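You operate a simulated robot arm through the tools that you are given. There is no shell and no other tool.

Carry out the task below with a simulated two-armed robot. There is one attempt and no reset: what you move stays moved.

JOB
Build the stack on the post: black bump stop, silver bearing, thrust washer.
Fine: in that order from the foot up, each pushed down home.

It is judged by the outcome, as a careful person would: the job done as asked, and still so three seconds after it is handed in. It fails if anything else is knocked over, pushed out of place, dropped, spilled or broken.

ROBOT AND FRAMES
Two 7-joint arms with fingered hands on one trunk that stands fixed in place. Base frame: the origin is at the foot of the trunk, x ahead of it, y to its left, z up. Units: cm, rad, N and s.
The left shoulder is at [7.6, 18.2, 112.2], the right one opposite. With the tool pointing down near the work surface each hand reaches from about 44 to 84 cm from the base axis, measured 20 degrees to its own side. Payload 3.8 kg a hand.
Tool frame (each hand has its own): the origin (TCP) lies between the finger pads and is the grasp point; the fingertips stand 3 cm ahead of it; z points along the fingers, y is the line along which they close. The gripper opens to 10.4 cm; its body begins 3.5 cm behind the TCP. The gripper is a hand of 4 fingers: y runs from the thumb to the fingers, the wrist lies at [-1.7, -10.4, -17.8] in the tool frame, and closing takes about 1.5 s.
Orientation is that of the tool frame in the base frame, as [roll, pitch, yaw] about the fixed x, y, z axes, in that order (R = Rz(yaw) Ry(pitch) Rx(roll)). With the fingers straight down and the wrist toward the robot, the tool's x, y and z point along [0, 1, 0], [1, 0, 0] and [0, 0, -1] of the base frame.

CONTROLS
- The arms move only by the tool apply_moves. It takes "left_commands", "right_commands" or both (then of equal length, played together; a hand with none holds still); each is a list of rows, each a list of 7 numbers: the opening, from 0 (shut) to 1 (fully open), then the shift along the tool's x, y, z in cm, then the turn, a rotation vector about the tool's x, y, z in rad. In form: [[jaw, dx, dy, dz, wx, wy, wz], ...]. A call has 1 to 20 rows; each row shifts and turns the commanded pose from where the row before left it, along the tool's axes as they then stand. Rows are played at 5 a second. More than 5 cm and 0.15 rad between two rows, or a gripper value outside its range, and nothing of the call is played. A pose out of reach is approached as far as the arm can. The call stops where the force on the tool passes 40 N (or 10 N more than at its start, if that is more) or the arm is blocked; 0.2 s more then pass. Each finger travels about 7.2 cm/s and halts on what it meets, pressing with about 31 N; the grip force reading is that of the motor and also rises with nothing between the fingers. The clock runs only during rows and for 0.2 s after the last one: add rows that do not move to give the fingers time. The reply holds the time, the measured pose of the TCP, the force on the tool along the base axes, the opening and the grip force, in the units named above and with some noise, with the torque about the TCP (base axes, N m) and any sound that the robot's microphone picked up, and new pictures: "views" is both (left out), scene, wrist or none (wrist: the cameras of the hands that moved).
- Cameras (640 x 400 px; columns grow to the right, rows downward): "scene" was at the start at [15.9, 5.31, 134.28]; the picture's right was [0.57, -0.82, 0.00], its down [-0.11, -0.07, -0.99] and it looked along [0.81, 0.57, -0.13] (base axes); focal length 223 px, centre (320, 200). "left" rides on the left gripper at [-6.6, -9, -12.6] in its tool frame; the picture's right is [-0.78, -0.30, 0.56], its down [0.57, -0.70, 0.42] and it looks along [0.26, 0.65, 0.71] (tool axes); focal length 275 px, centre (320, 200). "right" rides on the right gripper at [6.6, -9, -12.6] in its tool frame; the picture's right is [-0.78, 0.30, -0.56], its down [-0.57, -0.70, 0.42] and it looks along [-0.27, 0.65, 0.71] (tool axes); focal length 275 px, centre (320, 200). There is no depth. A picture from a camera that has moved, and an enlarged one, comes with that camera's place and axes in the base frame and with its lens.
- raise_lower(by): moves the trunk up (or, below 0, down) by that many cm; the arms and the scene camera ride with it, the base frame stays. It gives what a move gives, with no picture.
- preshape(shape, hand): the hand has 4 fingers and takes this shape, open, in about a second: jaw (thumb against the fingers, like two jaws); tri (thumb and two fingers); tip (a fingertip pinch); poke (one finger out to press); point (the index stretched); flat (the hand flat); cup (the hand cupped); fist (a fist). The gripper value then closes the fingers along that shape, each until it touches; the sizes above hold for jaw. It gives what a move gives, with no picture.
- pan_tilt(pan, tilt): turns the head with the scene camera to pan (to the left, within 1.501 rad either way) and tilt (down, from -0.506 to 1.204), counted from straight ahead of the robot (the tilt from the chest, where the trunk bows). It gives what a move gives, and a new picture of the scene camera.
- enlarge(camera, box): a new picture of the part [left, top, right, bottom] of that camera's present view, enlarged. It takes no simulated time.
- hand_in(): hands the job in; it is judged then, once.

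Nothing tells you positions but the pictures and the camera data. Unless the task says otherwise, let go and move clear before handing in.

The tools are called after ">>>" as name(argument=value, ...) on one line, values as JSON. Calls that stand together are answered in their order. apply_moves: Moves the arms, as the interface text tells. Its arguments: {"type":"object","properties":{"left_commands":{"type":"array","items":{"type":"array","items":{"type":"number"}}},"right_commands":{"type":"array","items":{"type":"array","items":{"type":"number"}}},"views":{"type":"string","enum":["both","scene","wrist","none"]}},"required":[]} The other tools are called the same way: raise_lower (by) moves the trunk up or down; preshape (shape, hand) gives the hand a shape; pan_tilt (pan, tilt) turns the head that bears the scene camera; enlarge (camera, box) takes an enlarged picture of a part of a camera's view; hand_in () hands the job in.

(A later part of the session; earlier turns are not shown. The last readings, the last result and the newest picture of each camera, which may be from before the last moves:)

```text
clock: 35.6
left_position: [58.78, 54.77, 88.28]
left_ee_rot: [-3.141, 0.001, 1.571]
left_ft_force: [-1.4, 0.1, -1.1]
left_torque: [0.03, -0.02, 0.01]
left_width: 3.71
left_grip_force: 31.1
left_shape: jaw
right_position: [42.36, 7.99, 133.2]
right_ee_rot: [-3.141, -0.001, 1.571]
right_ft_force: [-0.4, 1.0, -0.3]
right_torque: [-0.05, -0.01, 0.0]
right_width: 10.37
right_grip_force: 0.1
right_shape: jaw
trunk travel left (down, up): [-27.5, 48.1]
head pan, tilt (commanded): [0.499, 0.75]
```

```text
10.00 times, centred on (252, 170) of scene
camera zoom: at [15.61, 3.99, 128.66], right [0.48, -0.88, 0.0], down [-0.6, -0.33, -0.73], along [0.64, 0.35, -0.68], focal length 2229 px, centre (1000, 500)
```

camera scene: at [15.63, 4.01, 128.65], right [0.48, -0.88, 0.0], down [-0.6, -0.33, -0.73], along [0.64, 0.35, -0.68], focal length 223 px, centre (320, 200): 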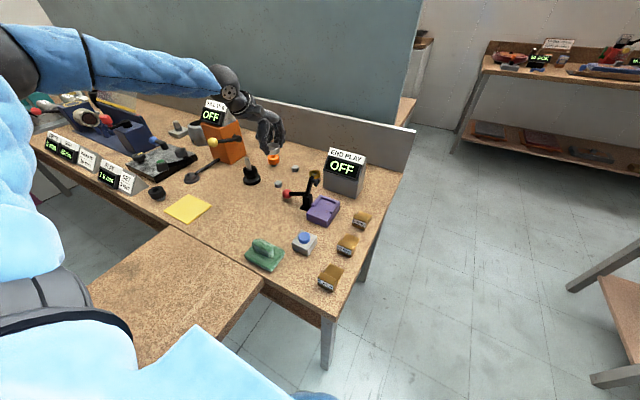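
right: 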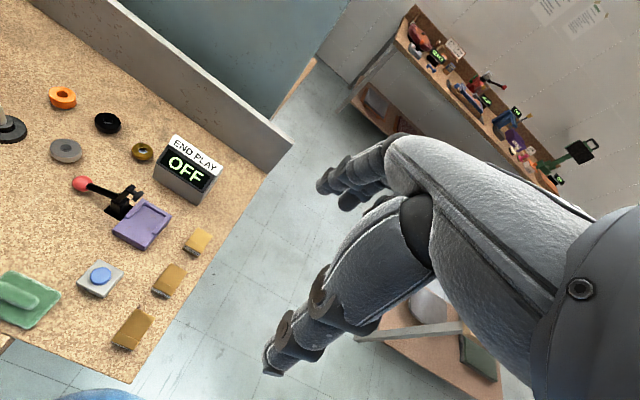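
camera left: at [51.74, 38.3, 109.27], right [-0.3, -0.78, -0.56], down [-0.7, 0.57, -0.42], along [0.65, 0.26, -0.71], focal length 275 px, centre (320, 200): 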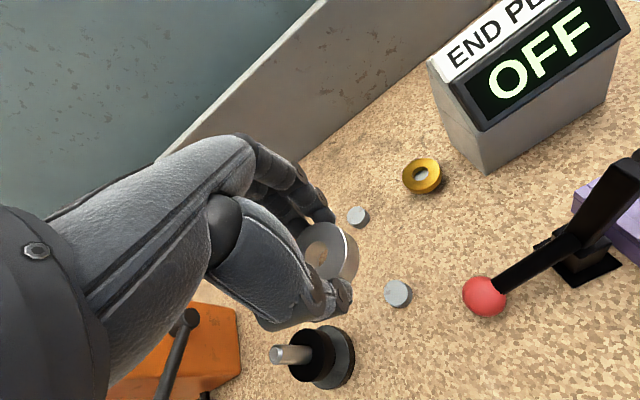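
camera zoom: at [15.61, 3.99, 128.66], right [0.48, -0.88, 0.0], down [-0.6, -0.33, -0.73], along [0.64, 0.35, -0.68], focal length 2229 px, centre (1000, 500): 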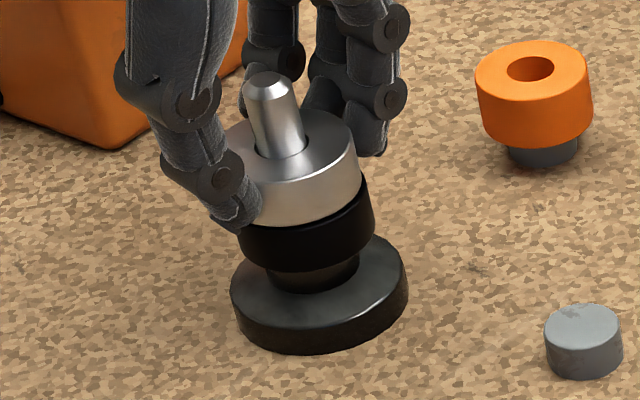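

>>> apply_moves(left_commands=[[0.3, 0, 0, 0.1, 0, 0, 0], [0.3, 0, 0, 0.1, 0, 0, 0], [0.3, 0, 0, 0.1, 0, 0, 0], [0.3, 0, 0, 0, 0, 0, 0]], views="none")

>>> enlarge(camera="scene", box=[238, 150, 266, 190])

```text
clock: 36.6
left_position: [58.67, 54.49, 88.08]
left_ee_rot: [3.136, -0.001, 1.57]
left_ft_force: [2.8, 1.8, 9.4]
left_torque: [0.05, -0.13, 0.04]
left_width: 3.73
left_grip_force: 31.3
left_shape: jaw
right_position: [42.29, 7.9, 133.19]
right_ee_rot: [3.141, 0.001, 1.57]
right_ft_force: [0.2, -1.3, 0.0]
right_torque: [-0.03, -0.01, 0.05]
right_width: 10.35
right_grip_force: 0.1
right_shape: jaw
trunk travel left (down, up): [-27.5, 48.1]
head pan, tilt (commanded): [0.499, 0.75]
```

```text
10.00 times, centred on (252, 170) of scene
camera zoom: at [15.54, 3.94, 128.68], right [0.48, -0.88, 0.0], down [-0.6, -0.33, -0.73], along [0.64, 0.35, -0.68], focal length 2229 px, centre (1000, 500)
```

zoom: 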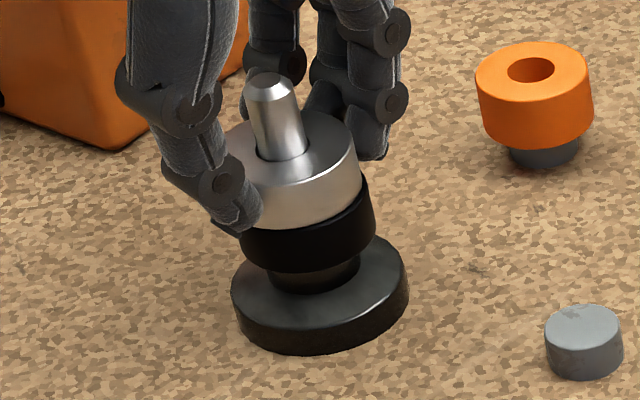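

It seated with 9 N at the predicted height. I'll release, rise clear and inspect the stack.

>>> apply_moves(left_commands=[[0.45, 0, 0, -0.1, 0, 0, 0], [0.6, 0, 0, 0, 0, 0, 0], [0.65, 0, 0, 0, 0, 0, 0], [0.65, 0, 0, -1, 0, 0, 0], [0.65, 0, 0, -2, 0, 0, 0], [0.65, 0, 0, -2.5, 0, 0, 0], [0.65, 0, 0, -2.5, 0, 0, 0], [0.65, 0, 0, 0, 0, 0, 0]], views="both")

>>> enlarge(camera="scene", box=[238, 150, 266, 190])

>>> enlarge(camera="scene", box=[290, 150, 380, 220])

>>> enlarge(camera="left", box=[330, 60, 640, 320])

```text
clock: 38.4
left_position: [58.96, 54.88, 96.2]
left_ee_rot: [3.14, -0.001, 1.57]
left_ft_force: [-0.1, -0.5, 0.0]
left_torque: [0.0, -0.05, -0.02]
left_width: 6.72
left_grip_force: 0.0
left_shape: jaw
right_position: [42.38, 7.94, 133.15]
right_ee_rot: [3.141, 0.001, 1.571]
right_ft_force: [-0.2, 0.2, -0.5]
right_torque: [0.02, 0.0, 0.01]
right_width: 10.38
right_grip_force: 0.1
right_shape: jaw
trunk travel left (down, up): [-27.5, 48.1]
head pan, tilt (commanded): [0.499, 0.75]
camera scene: at [15.63, 4.0, 128.65], right [0.48, -0.88, 0.0], down [-0.6, -0.33, -0.73], along [0.64, 0.35, -0.68], focal length 223 px, centre (320, 200)
camera left: at [49.78, 48.28, 108.67], right [-0.3, -0.78, -0.56], down [-0.7, 0.57, -0.42], along [0.65, 0.26, -0.71], focal length 275 px, centre (320, 200)
```

scene: 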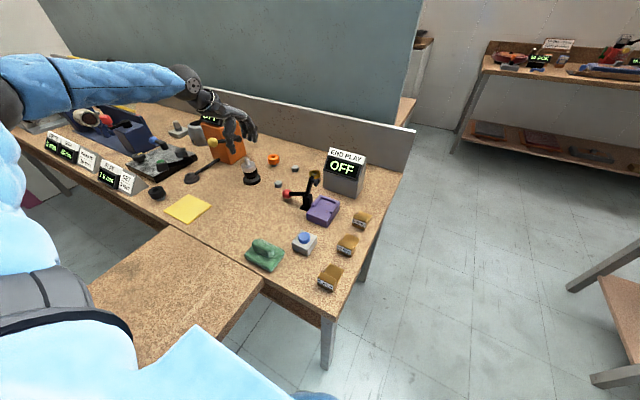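
left: 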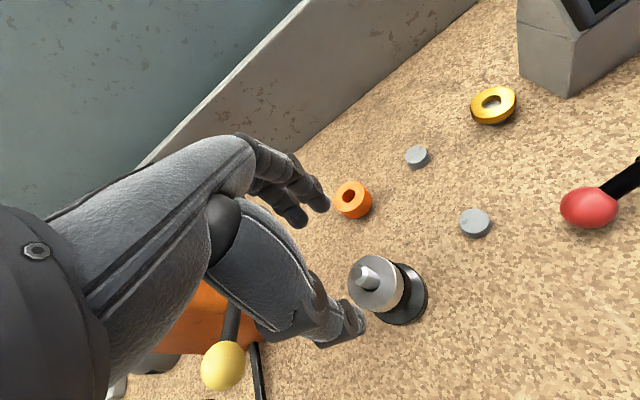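

```text
10.00 times, centred on (252, 170) of scene
camera zoom: at [15.63, 4.0, 128.65], right [0.48, -0.88, 0.0], down [-0.6, -0.33, -0.73], along [0.64, 0.35, -0.68], focal length 2229 px, centre (1000, 500)
```

zoom: 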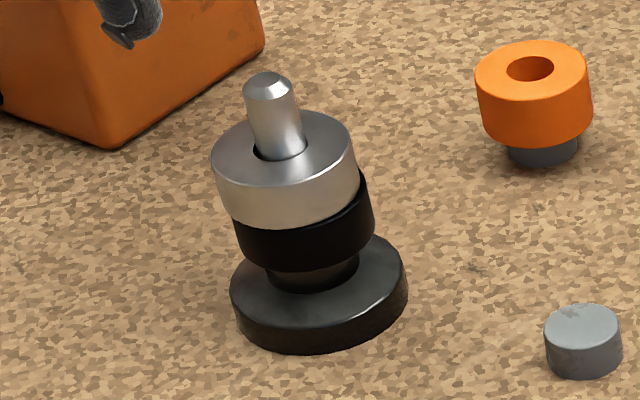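

```text
5.71 times, centred on (335, 185) of scene
camera zoom: at [15.63, 4.0, 128.65], right [0.48, -0.88, 0.0], down [-0.6, -0.33, -0.73], along [0.64, 0.35, -0.68], focal length 1274 px, centre (234, 286)
```

zoom: 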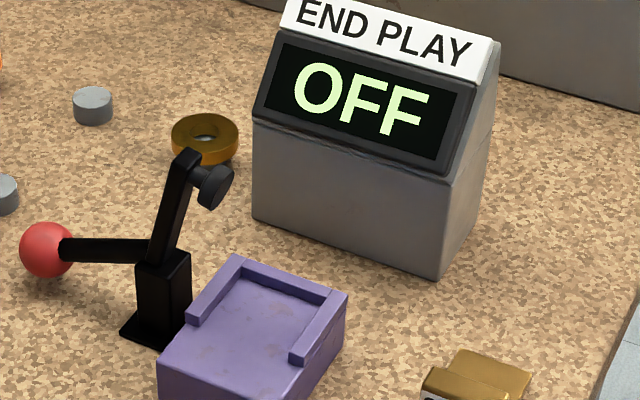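

```text
1.54 times, centred on (485, 190) of left
camera zoom: at [49.78, 48.28, 108.67], right [-0.3, -0.78, -0.56], down [-0.7, 0.57, -0.42], along [0.65, 0.26, -0.71], focal length 424 px, centre (66, 215)
```

zoom: 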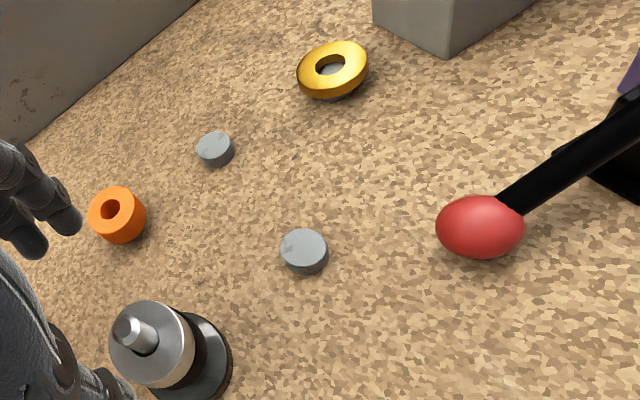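

The bump stop and bearing are stacked flush. The brass thrust washer is at about (70.0, 35.9), with the END PLAY box's left side at y≈30.8, so I'll approach it from above with care.

>>> apply_moves(left_commands=[[0.65, -3.1, 1.87, -0.3, 0, 0, 0], [0.65, -3.1, 1.87, -0.3, 0, 0, 0], [0.65, -3.1, 1.87, 0, 0, 0, 0], [0.65, -3.1, 1.87, 0, 0, 0, 0], [0.65, -3.1, 1.86, 0, 0, 0, 0], [0.65, -3.1, 1.86, 0, 0, 0, 0], [0.65, 0, 0, 0, 0, 0, 0], [0.65, 0, 0, 0, 0, 0, 0]], views="both")

>>> enlarge(camera="left", box=[300, 190, 480, 340])

>>> enlarge(camera="scene", box=[260, 90, 380, 210])

```text
clock: 40.2
left_position: [70.31, 36.03, 96.63]
left_ee_rot: [3.141, 0.001, 1.569]
left_ft_force: [0.8, -1.0, 0.6]
left_torque: [0.0, -0.03, 0.02]
left_width: 6.73
left_grip_force: 0.0
left_shape: jaw
right_position: [42.41, 7.83, 133.2]
right_ee_rot: [3.142, 0.0, 1.57]
right_ft_force: [0.0, -0.3, -0.1]
right_torque: [0.01, 0.01, 0.03]
right_width: 10.36
right_grip_force: 0.0
right_shape: jaw
trunk travel left (down, up): [-27.5, 48.1]
head pan, tilt (commanded): [0.499, 0.75]
camera scene: at [15.63, 3.95, 128.65], right [0.48, -0.88, 0.0], down [-0.6, -0.33, -0.73], along [0.64, 0.35, -0.68], focal length 223 px, centre (320, 200)
camera left: at [61.17, 29.55, 109.21], right [-0.3, -0.78, -0.56], down [-0.7, 0.57, -0.42], along [0.65, 0.26, -0.71], focal length 275 px, centre (320, 200)
```

scene: 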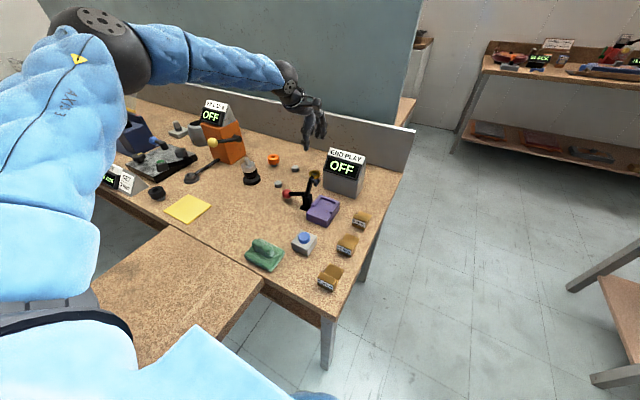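
left: 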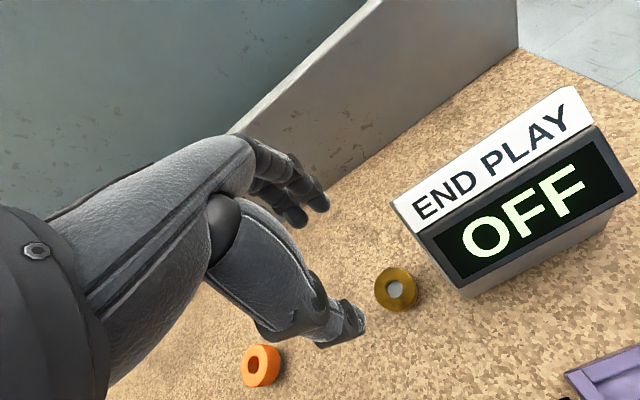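

```text
2.67 times, centred on (390, 265) of left
camera zoom: at [61.17, 29.55, 109.21], right [-0.3, -0.78, -0.56], down [-0.7, 0.57, -0.42], along [0.65, 0.26, -0.71], focal length 734 px, centre (133, 27)
```

zoom: 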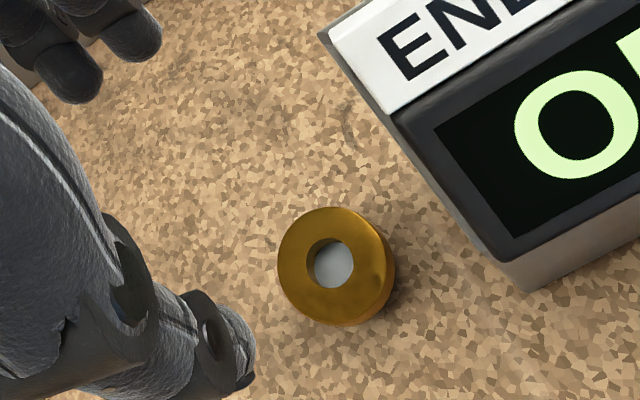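

```text
3.33 times, centred on (320, 150) of scene
camera zoom: at [15.63, 3.95, 128.65], right [0.48, -0.88, 0.0], down [-0.6, -0.33, -0.73], along [0.64, 0.35, -0.68], focal length 743 px, centre (320, 367)
```

zoom: 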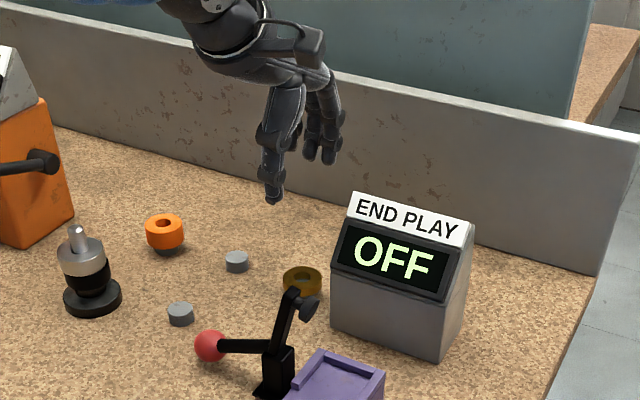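

There's about 2 cm of clearance between the fingers and the box. I'll correct by (+0.1, −0.25) and go down to z≈90 for another check.

>>> apply_moves(left_commands=[[0.65, -0.25, 0.1, 1, 0, 0, 0], [0.65, 0, 0, 2, 0, 0, 0], [0.65, 0, 0, 2, 0, 0, 0], [0.65, 0, 0, 1.6, 0, 0, 0], [0.65, 0, 0, 0, 0, 0, 0]], views="wrist")

>>> enlarge(camera="left", box=[260, 180, 440, 330])

>>> enlarge(camera="scene", box=[280, 110, 360, 200])

```text
clock: 41.4
left_position: [70.19, 35.6, 90.07]
left_ee_rot: [3.141, -0.001, 1.571]
left_ft_force: [0.2, 1.2, 0.6]
left_torque: [0.05, 0.02, -0.02]
left_width: 6.72
left_grip_force: 0.0
left_shape: jaw
right_position: [42.36, 7.98, 133.08]
right_ee_rot: [3.141, 0.0, 1.57]
right_ft_force: [0.1, -0.3, -0.5]
right_torque: [0.0, -0.02, 0.01]
right_width: 10.34
right_grip_force: 0.1
right_shape: jaw
trunk travel left (down, up): [-27.5, 48.1]
head pan, tilt (commanded): [0.499, 0.75]
camera left: at [61.11, 29.11, 102.59], right [-0.3, -0.78, -0.56], down [-0.7, 0.57, -0.42], along [0.65, 0.26, -0.71], focal length 275 px, centre (320, 200)
```

left: 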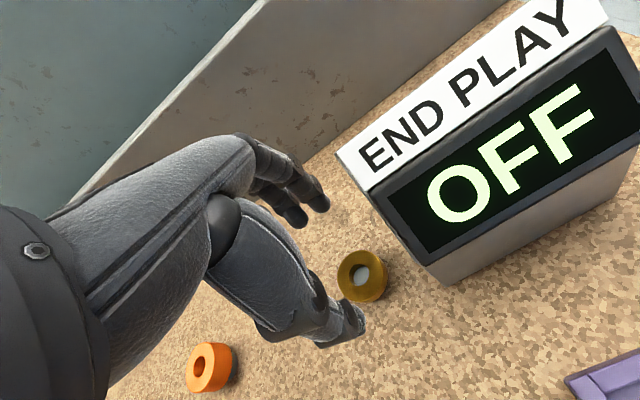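

```text
2.67 times, centred on (350, 255) of left
camera zoom: at [61.11, 29.11, 102.59], right [-0.3, -0.78, -0.56], down [-0.7, 0.57, -0.42], along [0.65, 0.26, -0.71], focal length 734 px, centre (240, 53)
```

zoom: 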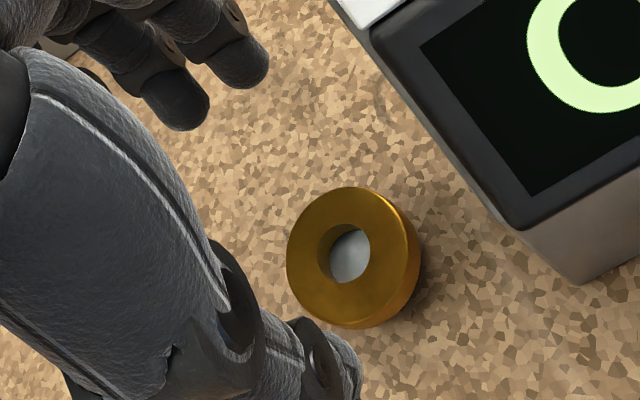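

```text
4.44 times, centred on (320, 155) of scene
camera zoom: at [15.59, 3.97, 128.66], right [0.48, -0.88, 0.0], down [-0.6, -0.33, -0.73], along [0.64, 0.35, -0.68], focal length 991 px, centre (320, 400)
```

zoom: 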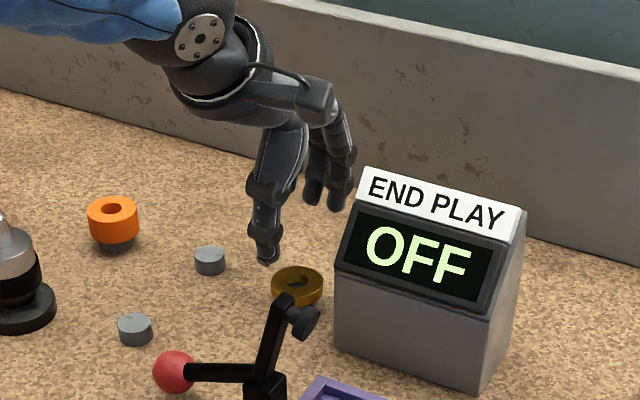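

The washer is centred to within 1 mm and the hand is clear of the box and lever. I'll descend to grasp height.

>>> apply_moves(left_commands=[[0.65, 0.08, 0.05, 1.4, 0, 0, 0], [0.65, 0, 0, 1.4, 0, 0, 0], [0.65, 0, 0, 1.4, 0, 0, 0], [0.65, 0, 0, 1.2, 0, 0, 0], [0.65, 0, 0, 0, 0, 0, 0]], views="none")

>>> enlarge(camera="left", box=[250, 170, 430, 340])

>>> enlarge(camera="scene", box=[280, 110, 360, 200])

```text
clock: 42.6
left_position: [70.4, 35.94, 84.53]
left_ee_rot: [3.14, 0.0, 1.571]
left_ft_force: [0.6, -0.2, -0.1]
left_torque: [0.0, 0.01, 0.02]
left_width: 6.72
left_grip_force: 0.1
left_shape: jaw
right_position: [42.34, 7.98, 133.25]
right_ee_rot: [3.14, -0.001, 1.571]
right_ft_force: [-0.4, 0.4, 0.8]
right_torque: [0.01, 0.03, 0.0]
right_width: 10.36
right_grip_force: 0.0
right_shape: jaw
trunk travel left (down, up): [-27.5, 48.1]
head pan, tilt (commanded): [0.499, 0.75]
```

```text
2.35 times, centred on (340, 255) of left
camera zoom: at [61.14, 29.36, 97.14], right [-0.3, -0.78, -0.56], down [-0.7, 0.57, -0.43], along [0.65, 0.26, -0.71], focal length 648 px, centre (273, 71)
```

zoom: 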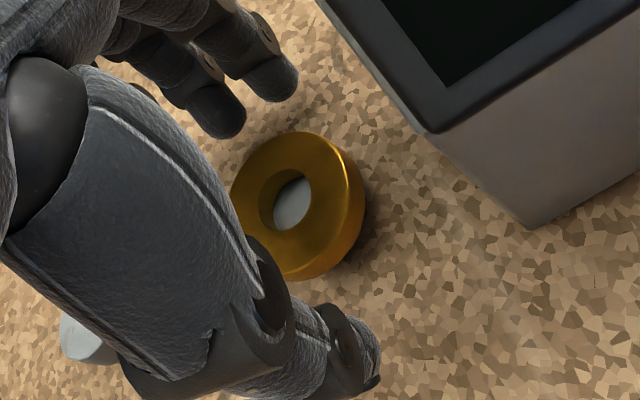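

```text
4.44 times, centred on (320, 155) of scene
camera zoom: at [15.59, 3.97, 128.66], right [0.48, -0.88, 0.0], down [-0.6, -0.33, -0.73], along [0.64, 0.35, -0.68], focal length 991 px, centre (320, 400)
```

zoom: 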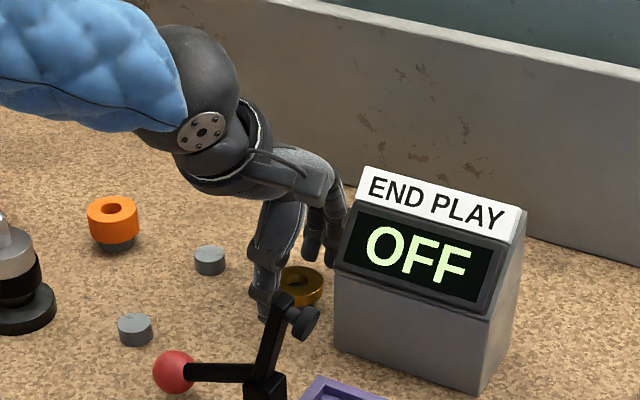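

Everything is clear and the washer sits between thumb and fingers. I'll shift 1 mm in −y to centre and then close.

>>> apply_moves(left_commands=[[0.65, -0.12, 0, 0, 0, 0, 0], [0.55, 0, 0, 0, 0, 0, 0], [0.45, 0, 0, 0, 0, 0, 0], [0.35, 0, 0, 0, 0, 0, 0], [0.25, 0, 0, 0, 0, 0, 0], [0.25, 0, 0, 0, 0, 0, 0], [0.25, 0, 0, 0, 0, 0, 0]], views="none")

>>> enlarge(camera="left", box=[250, 170, 430, 340])

>>> enlarge(camera="scene", box=[280, 110, 360, 200])

```text
clock: 44.2
left_position: [70.24, 35.7, 84.98]
left_ee_rot: [3.136, 0.001, 1.57]
left_ft_force: [-0.4, -1.0, 7.3]
left_torque: [-0.01, 0.14, 0.02]
left_width: 2.99
left_grip_force: 31.1
left_shape: jaw
right_position: [42.35, 7.97, 133.2]
right_ee_rot: [-3.141, -0.001, 1.572]
right_ft_force: [0.2, -0.2, -0.3]
right_torque: [-0.03, 0.01, -0.03]
right_width: 10.35
right_grip_force: 0.0
right_shape: jaw
trunk travel left (down, up): [-27.5, 48.1]
head pan, tilt (commanded): [0.499, 0.75]
```

```text
2.35 times, centred on (340, 255) of left
camera zoom: at [61.13, 29.17, 97.46], right [-0.29, -0.78, -0.56], down [-0.7, 0.57, -0.43], along [0.65, 0.26, -0.71], focal length 648 px, centre (273, 71)
```

zoom: 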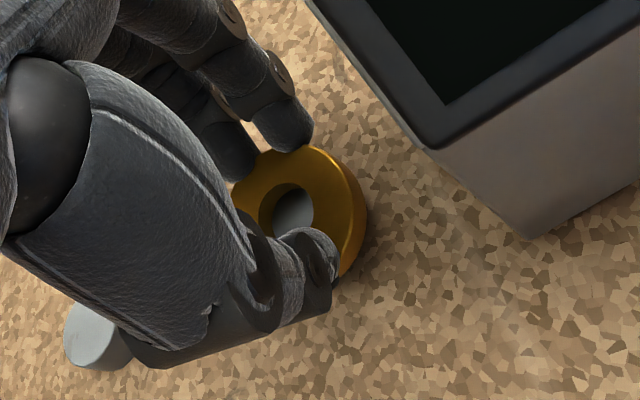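

```text
4.44 times, centred on (320, 155) of scene
camera zoom: at [15.52, 3.93, 128.68], right [0.48, -0.88, 0.0], down [-0.6, -0.33, -0.73], along [0.64, 0.35, -0.68], focal length 991 px, centre (320, 400)
```

zoom: 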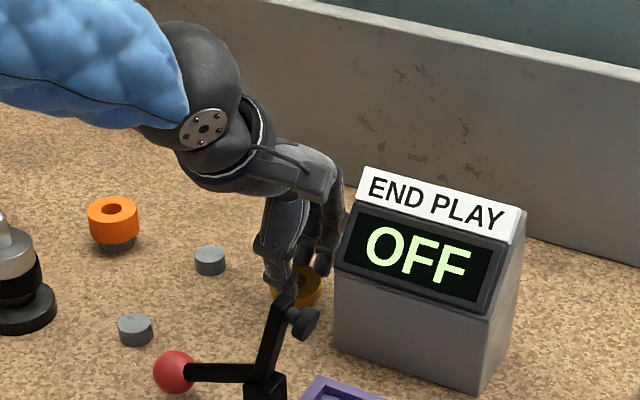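

The fingertips rode up onto the washer's top (7 N up, width 3.0), so I was too high for this thinner part. I'll open and check the washer hasn't moved before going lower.

>>> apply_moves(left_commands=[[0.4, 0, 0, 0, 0, 0, 0], [0.55, 0, 0, 0, 0, 0, 0], [0.65, 0, 0, 0, 0, 0, 0], [0.65, 0, 0, 0, 0, 0, 0]], views="none")

>>> enlarge(camera="left", box=[250, 170, 430, 340])

>>> enlarge(camera="scene", box=[296, 150, 336, 190])

```text
clock: 45.2
left_position: [70.18, 35.88, 84.72]
left_ee_rot: [3.14, -0.001, 1.57]
left_ft_force: [0.9, -0.1, 0.5]
left_torque: [0.01, 0.01, -0.03]
left_width: 6.71
left_grip_force: 0.1
left_shape: jaw
right_position: [42.31, 7.98, 133.24]
right_ee_rot: [-3.141, 0.001, 1.57]
right_ft_force: [0.7, -0.5, 0.4]
right_torque: [0.01, 0.0, 0.01]
right_width: 10.4
right_grip_force: 0.0
right_shape: jaw
trunk travel left (down, up): [-27.5, 48.1]
head pan, tilt (commanded): [0.499, 0.75]
```

```text
2.35 times, centred on (340, 255) of left
camera zoom: at [61.13, 29.25, 97.17], right [-0.3, -0.78, -0.56], down [-0.7, 0.57, -0.42], along [0.65, 0.26, -0.71], focal length 648 px, centre (273, 71)
```

zoom: 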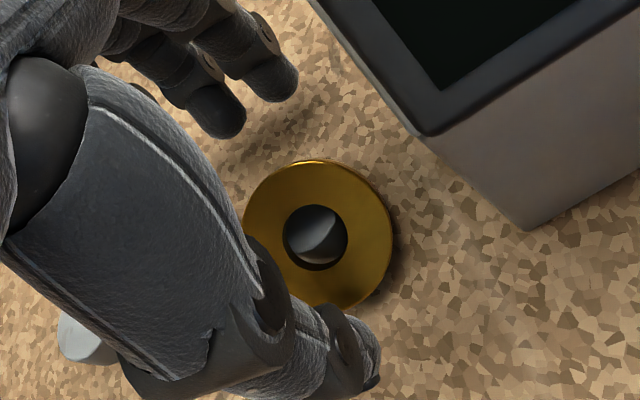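

```text
10.00 times, centred on (316, 170) of scene
camera zoom: at [15.62, 3.98, 128.65], right [0.48, -0.88, 0.0], down [-0.6, -0.33, -0.73], along [0.64, 0.35, -0.68], focal length 2229 px, centre (360, 500)
```

zoom: 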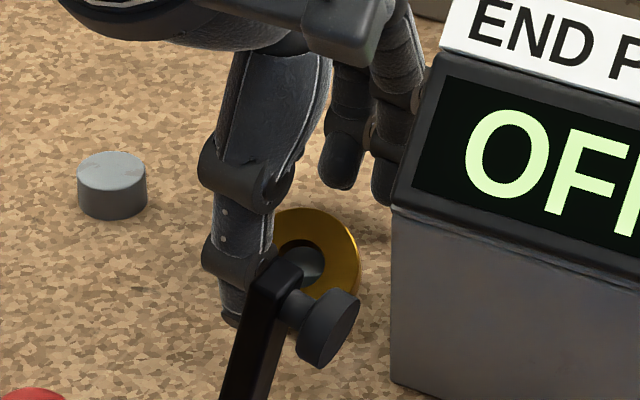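

The washer has tipped: one edge has slipped off its riser and it is leaning. I'll raise the hand and look at exactly how it lies.

>>> apply_moves(left_commands=[[0.65, 0, 0, -2, 0, 0, 0], [0.65, 0, 0, -2.5, 0, 0, 0], [0.65, 0, 0, -2.5, 0, 0, 0], [0.65, 0, 0, -2.5, 0, 0, 0], [0.65, 0, 0, 0, 0, 0, 0]], views="none")

>>> enlarge(camera="left", box=[340, 230, 440, 330])

>>> enlarge(camera="scene", box=[300, 160, 330, 190])

>>> enlarge(camera="right", box=[120, 130, 165, 170])

```text
clock: 46.4
left_position: [70.19, 35.66, 94.3]
left_ee_rot: [3.141, 0.0, 1.572]
left_ft_force: [-0.1, 0.7, -0.3]
left_torque: [0.01, 0.05, 0.01]
left_width: 6.69
left_grip_force: 0.0
left_shape: jaw
right_position: [42.36, 7.98, 133.13]
right_ee_rot: [-3.142, -0.001, 1.571]
right_ft_force: [0.2, 0.6, -0.5]
right_torque: [-0.01, -0.02, 0.02]
right_width: 10.35
right_grip_force: 0.1
right_shape: jaw
trunk travel left (down, up): [-27.5, 48.1]
head pan, tilt (commanded): [0.499, 0.75]
```

```text
4.00 times, centred on (390, 280) of left
camera zoom: at [61.07, 29.14, 106.83], right [-0.3, -0.78, -0.56], down [-0.7, 0.57, -0.42], along [0.65, 0.26, -0.71], focal length 1101 px, centre (40, -120)
```

zoom: 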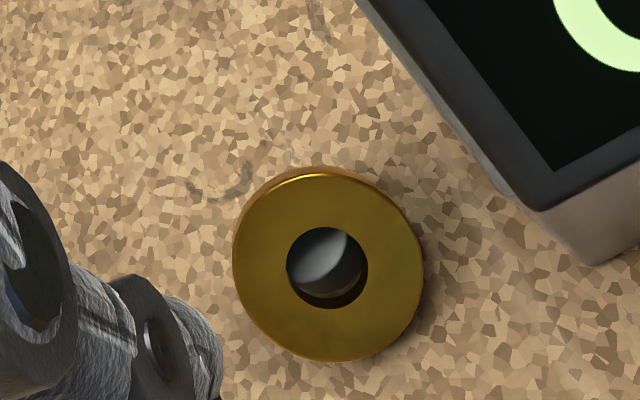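

```text
13.33 times, centred on (315, 175) of scene
camera zoom: at [15.63, 3.99, 128.65], right [0.48, -0.88, 0.0], down [-0.6, -0.33, -0.73], along [0.64, 0.35, -0.68], focal length 2972 px, centre (387, 533)
```

zoom: 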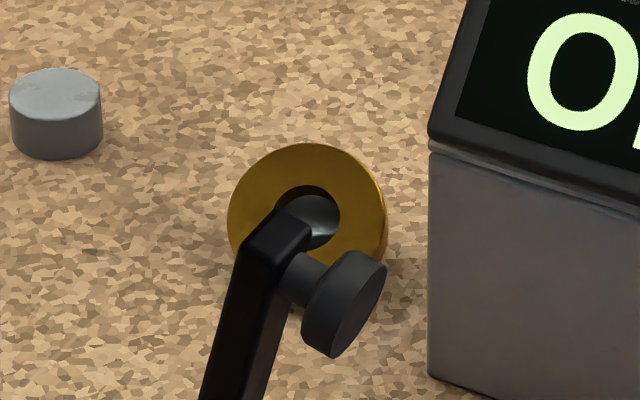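

```text
10.00 times, centred on (142, 150) of right
camera zoom: at [33.56, 14.68, 145.68], right [0.3, -0.78, 0.56], down [-0.7, -0.57, -0.42], along [0.65, -0.27, -0.71], focal length 2753 px, centre (2095, 700)
```

zoom: 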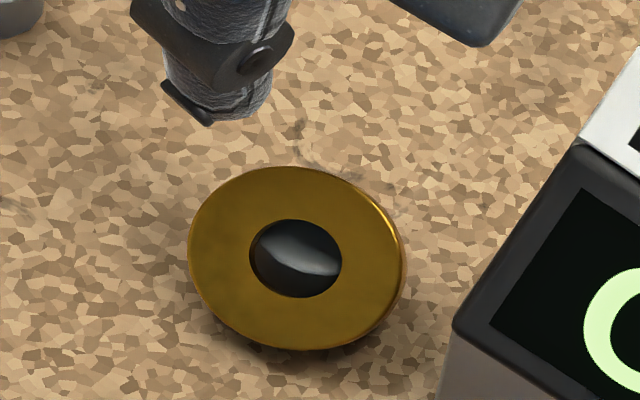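

The washer now leans about 40° with its near (−x) edge on the table and the other side resting on its riser. Before correcting it, I'll part-close the fingers in the air at washer width to see where the tips really end up.

>>> apply_moves(left_commands=[[0.5, 0, 0, 0, 0, 0, 0], [0.42, 0, 0, 0, 0, 0, 0], [0.42, 0, 0, 0, 0, 0, 0], [0.42, 0, 0, 0, 0, 0, 0]], views="none")

>>> enlarge(camera="scene", box=[285, 115, 335, 165])

>>> enlarge(camera="right", box=[80, 80, 200, 180])

>>> enlarge(camera="left", box=[230, 150, 430, 350])

```text
clock: 47.4
left_position: [70.17, 35.7, 94.4]
left_ee_rot: [-3.141, 0.0, 1.571]
left_ft_force: [0.5, 1.0, 0.4]
left_torque: [-0.02, -0.01, 0.03]
left_width: 4.42
left_grip_force: 0.1
left_shape: jaw
right_position: [42.32, 7.96, 133.12]
right_ee_rot: [-3.141, 0.0, 1.571]
right_ft_force: [0.0, -0.3, 0.4]
right_torque: [0.0, 0.04, 0.03]
right_width: 10.37
right_grip_force: 0.0
right_shape: jaw
trunk travel left (down, up): [-27.5, 48.1]
head pan, tilt (commanded): [0.499, 0.75]
```

```text
8.00 times, centred on (310, 140) of scene
camera zoom: at [15.6, 3.98, 128.66], right [0.48, -0.88, 0.0], down [-0.6, -0.33, -0.73], along [0.64, 0.35, -0.68], focal length 1783 px, centre (400, 680)
```

zoom: 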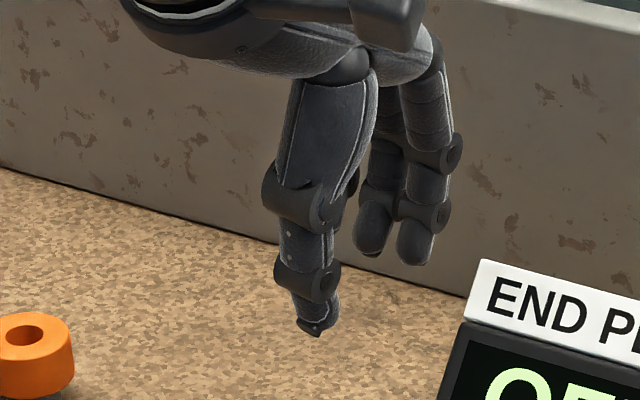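

```text
4.00 times, centred on (140, 130) of right
camera zoom: at [33.53, 14.67, 145.7], right [0.3, -0.78, 0.56], down [-0.7, -0.57, -0.42], along [0.65, -0.27, -0.71], focal length 1101 px, centre (1040, 480)
```

zoom: 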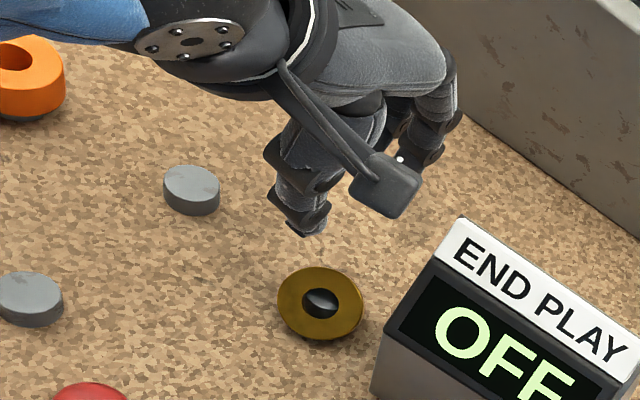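

```text
2.00 times, centred on (330, 250) of left
camera zoom: at [61.06, 29.13, 106.83], right [-0.3, -0.78, -0.56], down [-0.7, 0.57, -0.42], along [0.65, 0.26, -0.71], focal length 551 px, centre (300, 100)
```

zoom: 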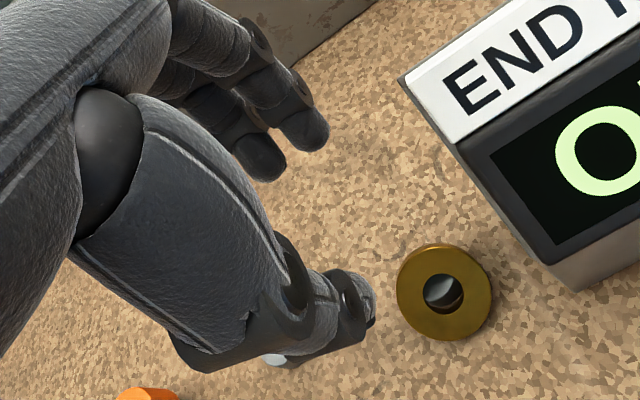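

The washer is thinner than I thought (top at about z 82.4) and its riser is unmoved at about (70.4, 36.0). I'll press gently on the raised +x side with the fingertips to set it level on the riser again, first positioning the fingers over that side.

>>> apply_moves(left_commands=[[0.58, 0.28, -1.4, 0, 0, 0, 0], [0.58, 0, -1.45, 0, 0, 0, 0], [0.58, 0, 0, 2.0, 0, 0, 0], [0.58, 0, 0, 2.0, 0, 0, 0], [0.58, 0, 0, 2.2, 0, 0, 0], [0.58, 0, 0, 0, 0, 0, 0], [0.58, 0, 0, 0, 0, 0, 0]], views="wrist")

>>> enlarge(camera="left", box=[260, 170, 400, 300])

>>> enlarge(camera="scene", box=[285, 125, 345, 190])

>>> enlarge(camera="right", box=[90, 90, 190, 180])

```text
clock: 49.0
left_position: [67.22, 35.83, 87.61]
left_ee_rot: [-3.141, -0.001, 1.571]
left_ft_force: [0.5, -0.6, -0.2]
left_torque: [-0.03, 0.0, 0.03]
left_width: 5.99
left_grip_force: 0.1
left_shape: jaw
right_position: [42.33, 7.92, 133.26]
right_ee_rot: [-3.141, 0.0, 1.571]
right_ft_force: [0.4, -0.4, -0.2]
right_torque: [-0.03, -0.01, -0.01]
right_width: 10.36
right_grip_force: 0.0
right_shape: jaw
trunk travel left (down, up): [-27.5, 48.1]
head pan, tilt (commanded): [0.499, 0.75]
camera left: at [58.11, 29.36, 100.3], right [-0.3, -0.78, -0.56], down [-0.7, 0.57, -0.42], along [0.65, 0.26, -0.71], focal length 275 px, centre (320, 200)
```

left: 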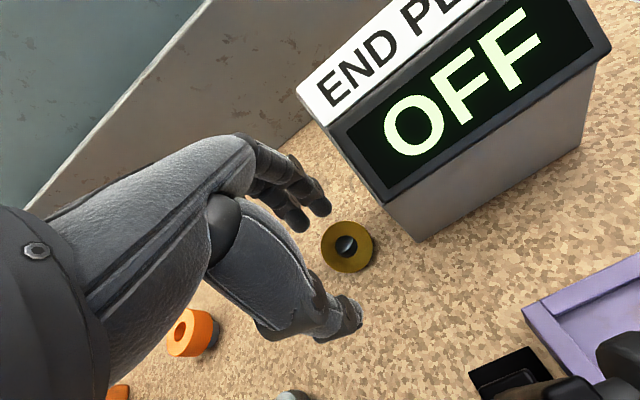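

```text
3.08 times, centred on (330, 235) of left
camera zoom: at [58.11, 29.36, 100.3], right [-0.3, -0.78, -0.56], down [-0.7, 0.57, -0.42], along [0.65, 0.26, -0.71], focal length 847 px, centre (289, 92)
```

zoom: 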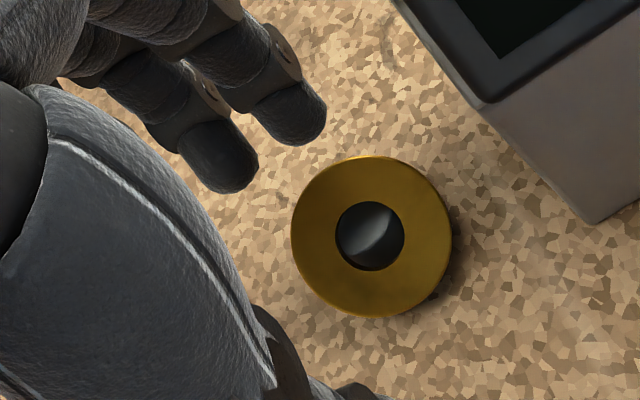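

```text
6.15 times, centred on (315, 158) of scene
camera zoom: at [15.63, 3.98, 128.65], right [0.48, -0.88, 0.0], down [-0.6, -0.33, -0.73], along [0.64, 0.35, -0.68], focal length 1372 px, centre (351, 462)
```

zoom: 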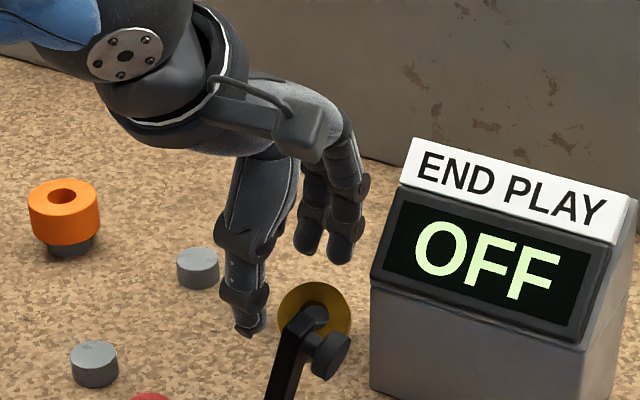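

```text
4.44 times, centred on (140, 135) of right
camera zoom: at [33.56, 14.67, 145.69], right [0.3, -0.78, 0.56], down [-0.7, -0.57, -0.42], along [0.65, -0.27, -0.71], focal length 1224 px, centre (1120, 489)
```

zoom: 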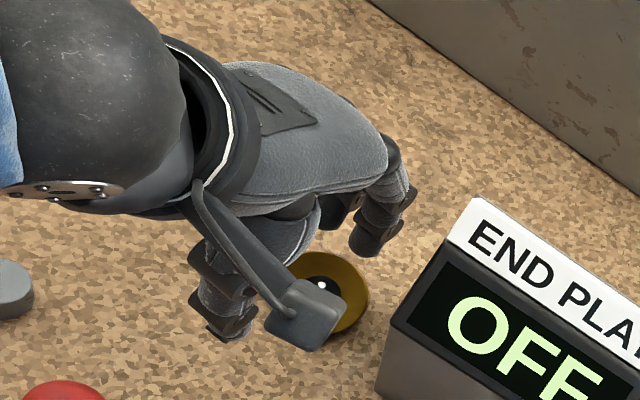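

The right-hand fingertip is directly over the washer's raised side, within the riser's footprint. I'll press down in small steps, watching the force.

>>> apply_moves(left_commands=[[0.58, 0, 0, 0.4, 0, 0, 0], [0.58, 0, 0, 0.3, 0, 0, 0], [0.58, 0, 0, 0.3, 0, 0, 0], [0.58, 0, 0, 0.2, 0, 0, 0], [0.58, 0, 0, 0.2, 0, 0, 0], [0.58, 0, 0, 0, 0, 0, 0]], views="none")

>>> enlarge(camera="left", box=[260, 170, 400, 300])

>>> enlarge(camera="scene", box=[295, 145, 335, 190])

```text
clock: 50.4
left_position: [67.3, 36.07, 86.46]
left_ee_rot: [3.141, 0.0, 1.571]
left_ft_force: [0.4, -0.1, 0.3]
left_torque: [-0.02, -0.04, -0.01]
left_width: 5.99
left_grip_force: 0.0
left_shape: jaw
right_position: [42.23, 7.92, 133.17]
right_ee_rot: [-3.141, 0.0, 1.569]
right_ft_force: [0.1, 0.0, -0.2]
right_torque: [0.0, 0.0, 0.02]
right_width: 10.38
right_grip_force: 0.0
right_shape: jaw
trunk travel left (down, up): [-27.5, 48.1]
head pan, tilt (commanded): [0.499, 0.75]
```

```text
3.08 times, centred on (330, 235) of left
camera zoom: at [58.25, 29.56, 99.04], right [-0.3, -0.78, -0.56], down [-0.7, 0.57, -0.42], along [0.65, 0.26, -0.71], focal length 847 px, centre (289, 92)
```

zoom: 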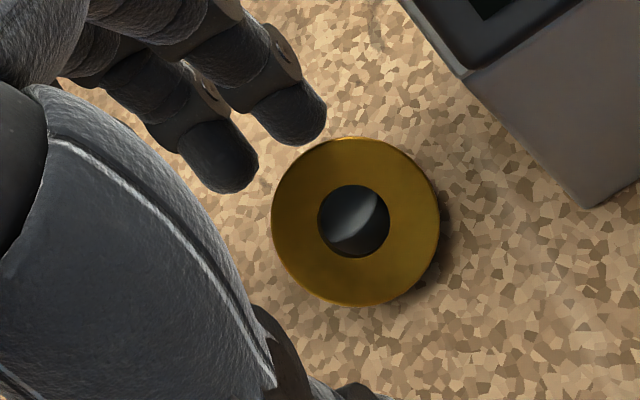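

```text
8.89 times, centred on (315, 168) of scene
camera zoom: at [15.6, 3.98, 128.66], right [0.48, -0.88, 0.0], down [-0.6, -0.33, -0.73], along [0.64, 0.35, -0.68], focal length 1981 px, centre (364, 489)
```

zoom: 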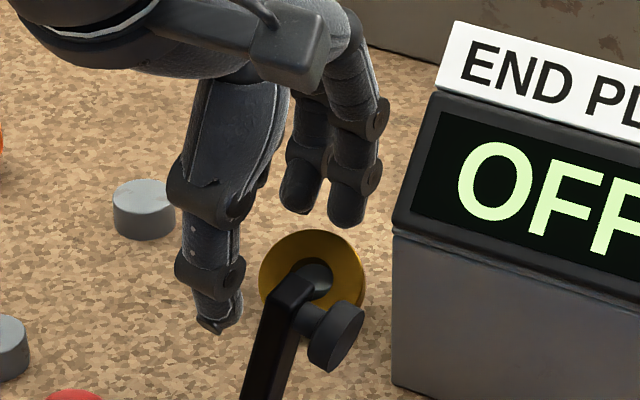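

Still no contact; the fingertip is slightly beyond the high edge, so pressing here might shove the washer sideways. I'll raise a little, shift to land on its face, and press again.

>>> apply_moves(left_commands=[[0.58, 0, 0, -1.0, 0, 0, 0], [0.58, 0.7, -0.5, 0, 0, 0, 0], [0.58, 0, 0, 0.4, 0, 0, 0], [0.58, 0, 0, 0.3, 0, 0, 0], [0.58, 0, 0, 0, 0, 0, 0]], views="none")

>>> enlarge(camera="left", box=[260, 170, 400, 300])

>>> enlarge(camera="scene", box=[295, 145, 335, 190])

```text
clock: 51.6
left_position: [66.8, 36.67, 86.8]
left_ee_rot: [3.142, 0.0, 1.573]
left_ft_force: [-0.7, -1.0, -0.3]
left_torque: [0.01, 0.03, -0.03]
left_width: 5.98
left_grip_force: 0.1
left_shape: jaw
right_position: [42.35, 7.87, 133.22]
right_ee_rot: [-3.141, 0.0, 1.57]
right_ft_force: [-0.4, -0.2, -0.1]
right_torque: [0.01, 0.02, -0.01]
right_width: 10.39
right_grip_force: 0.1
right_shape: jaw
trunk travel left (down, up): [-27.5, 48.1]
head pan, tilt (commanded): [0.499, 0.75]
```

```text
3.08 times, centred on (330, 235) of left
camera zoom: at [57.65, 30.14, 99.37], right [-0.3, -0.78, -0.56], down [-0.7, 0.57, -0.42], along [0.65, 0.26, -0.71], focal length 847 px, centre (289, 92)
```

zoom: 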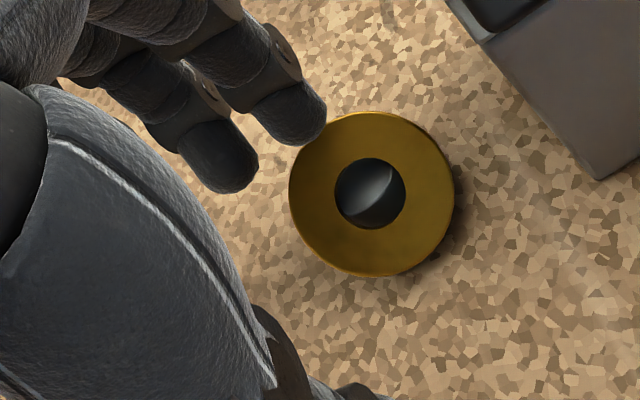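

```text
8.89 times, centred on (315, 168) of scene
camera zoom: at [15.6, 3.97, 128.66], right [0.48, -0.88, 0.0], down [-0.6, -0.33, -0.73], along [0.64, 0.35, -0.68], focal length 1981 px, centre (364, 489)
```

zoom: 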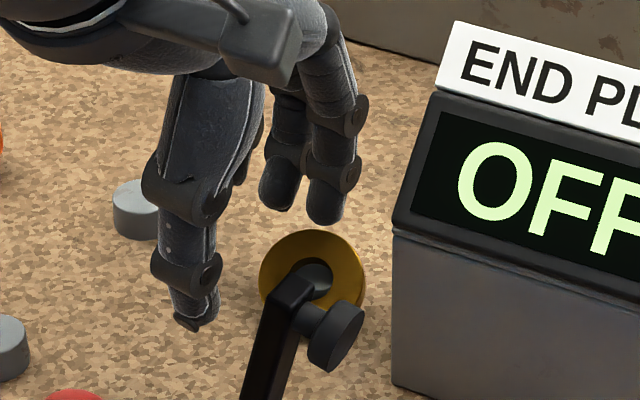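

Now the fingertip is right over the high edge in both views. I'll lower in 2 mm steps.

>>> apply_moves(left_commands=[[0.58, 0, 0, 0.2, 0, 0, 0], [0.58, 0, 0, 0.2, 0, 0, 0], [0.58, 0, 0, 0.2, 0, 0, 0], [0.58, 0, 0, 0, 0, 0, 0]], views="none")

>>> enlarge(camera="left", box=[260, 170, 400, 300])

>>> enlarge(camera="scene", box=[295, 145, 335, 190])

```text
clock: 52.6
left_position: [66.73, 36.59, 86.24]
left_ee_rot: [-3.141, 0.0, 1.569]
left_ft_force: [0.6, 0.2, 0.0]
left_torque: [-0.01, 0.02, 0.0]
left_width: 5.98
left_grip_force: 0.0
left_shape: jaw
right_position: [42.24, 7.83, 133.23]
right_ee_rot: [3.141, -0.002, 1.572]
right_ft_force: [-0.2, -0.4, 0.4]
right_torque: [0.02, -0.03, -0.02]
right_width: 10.37
right_grip_force: 0.1
right_shape: jaw
trunk travel left (down, up): [-27.5, 48.1]
head pan, tilt (commanded): [0.499, 0.75]
```

```text
3.08 times, centred on (330, 235) of left
camera zoom: at [57.69, 30.19, 98.79], right [-0.3, -0.78, -0.56], down [-0.7, 0.57, -0.42], along [0.65, 0.26, -0.71], focal length 847 px, centre (289, 92)
```

zoom: 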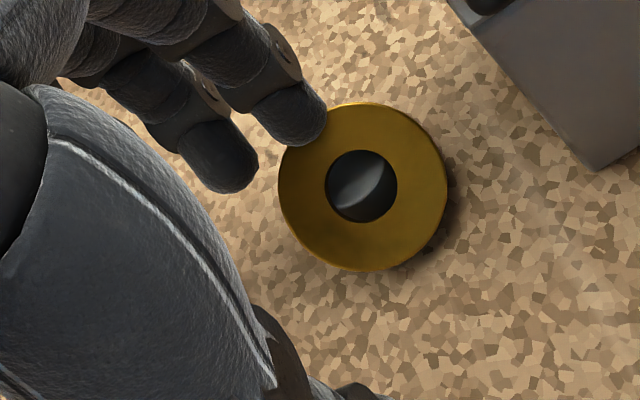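

```text
8.89 times, centred on (315, 168) of scene
camera zoom: at [15.6, 3.98, 128.66], right [0.48, -0.88, 0.0], down [-0.6, -0.33, -0.73], along [0.64, 0.35, -0.68], focal length 1981 px, centre (364, 489)
```

zoom: 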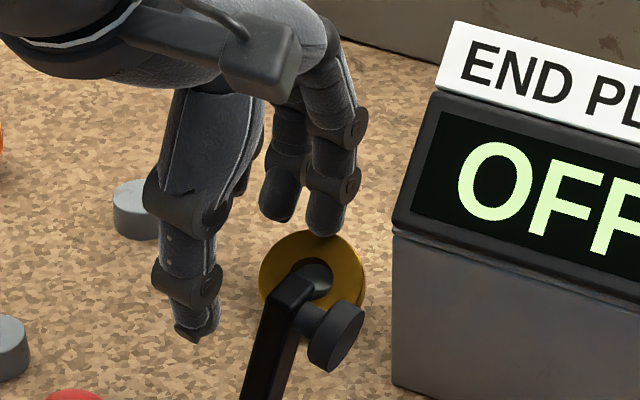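

>>> apply_moves(left_commands=[[0.58, 0, 0, 0.2, 0, 0, 0], [0.58, 0, 0, 0.2, 0, 0, 0], [0.58, 0, 0, 0, 0, 0, 0]], views="none")

>>> enlarge(camera="left", box=[260, 170, 400, 300])

>>> enlarge(camera="scene", box=[295, 145, 335, 190])

```text
clock: 53.4
left_position: [66.81, 36.63, 85.77]
left_ee_rot: [-3.141, -0.001, 1.57]
left_ft_force: [0.3, 0.4, 1.0]
left_torque: [-0.02, -0.07, -0.01]
left_width: 6.02
left_grip_force: 0.2
left_shape: jaw
right_position: [42.32, 7.87, 133.25]
right_ee_rot: [3.141, 0.001, 1.571]
right_ft_force: [0.1, -0.2, 0.7]
right_torque: [-0.01, -0.03, -0.02]
right_width: 10.35
right_grip_force: 0.1
right_shape: jaw
trunk travel left (down, up): [-27.5, 48.1]
head pan, tilt (commanded): [0.499, 0.75]
```

```text
3.08 times, centred on (330, 235) of left
camera zoom: at [57.7, 30.11, 98.43], right [-0.3, -0.78, -0.56], down [-0.7, 0.57, -0.42], along [0.65, 0.26, -0.71], focal length 847 px, centre (289, 92)
```

zoom: 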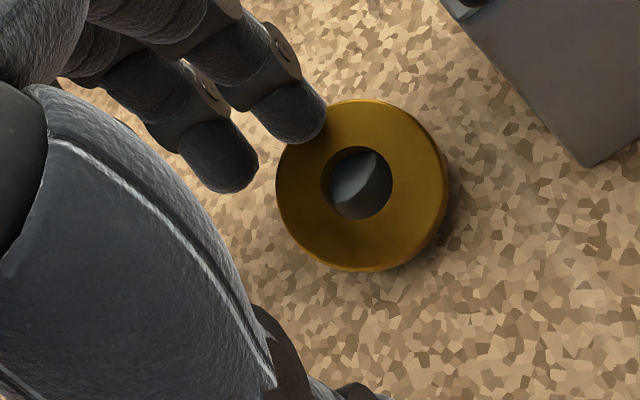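

```text
8.89 times, centred on (315, 168) of scene
camera zoom: at [15.59, 3.97, 128.66], right [0.48, -0.88, 0.0], down [-0.6, -0.33, -0.73], along [0.64, 0.35, -0.68], focal length 1981 px, centre (364, 489)
```

zoom: 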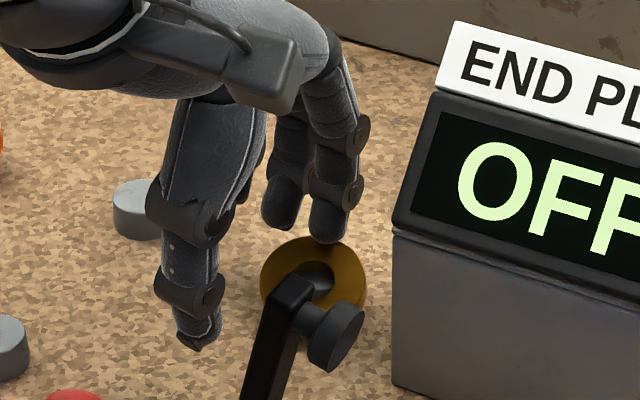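

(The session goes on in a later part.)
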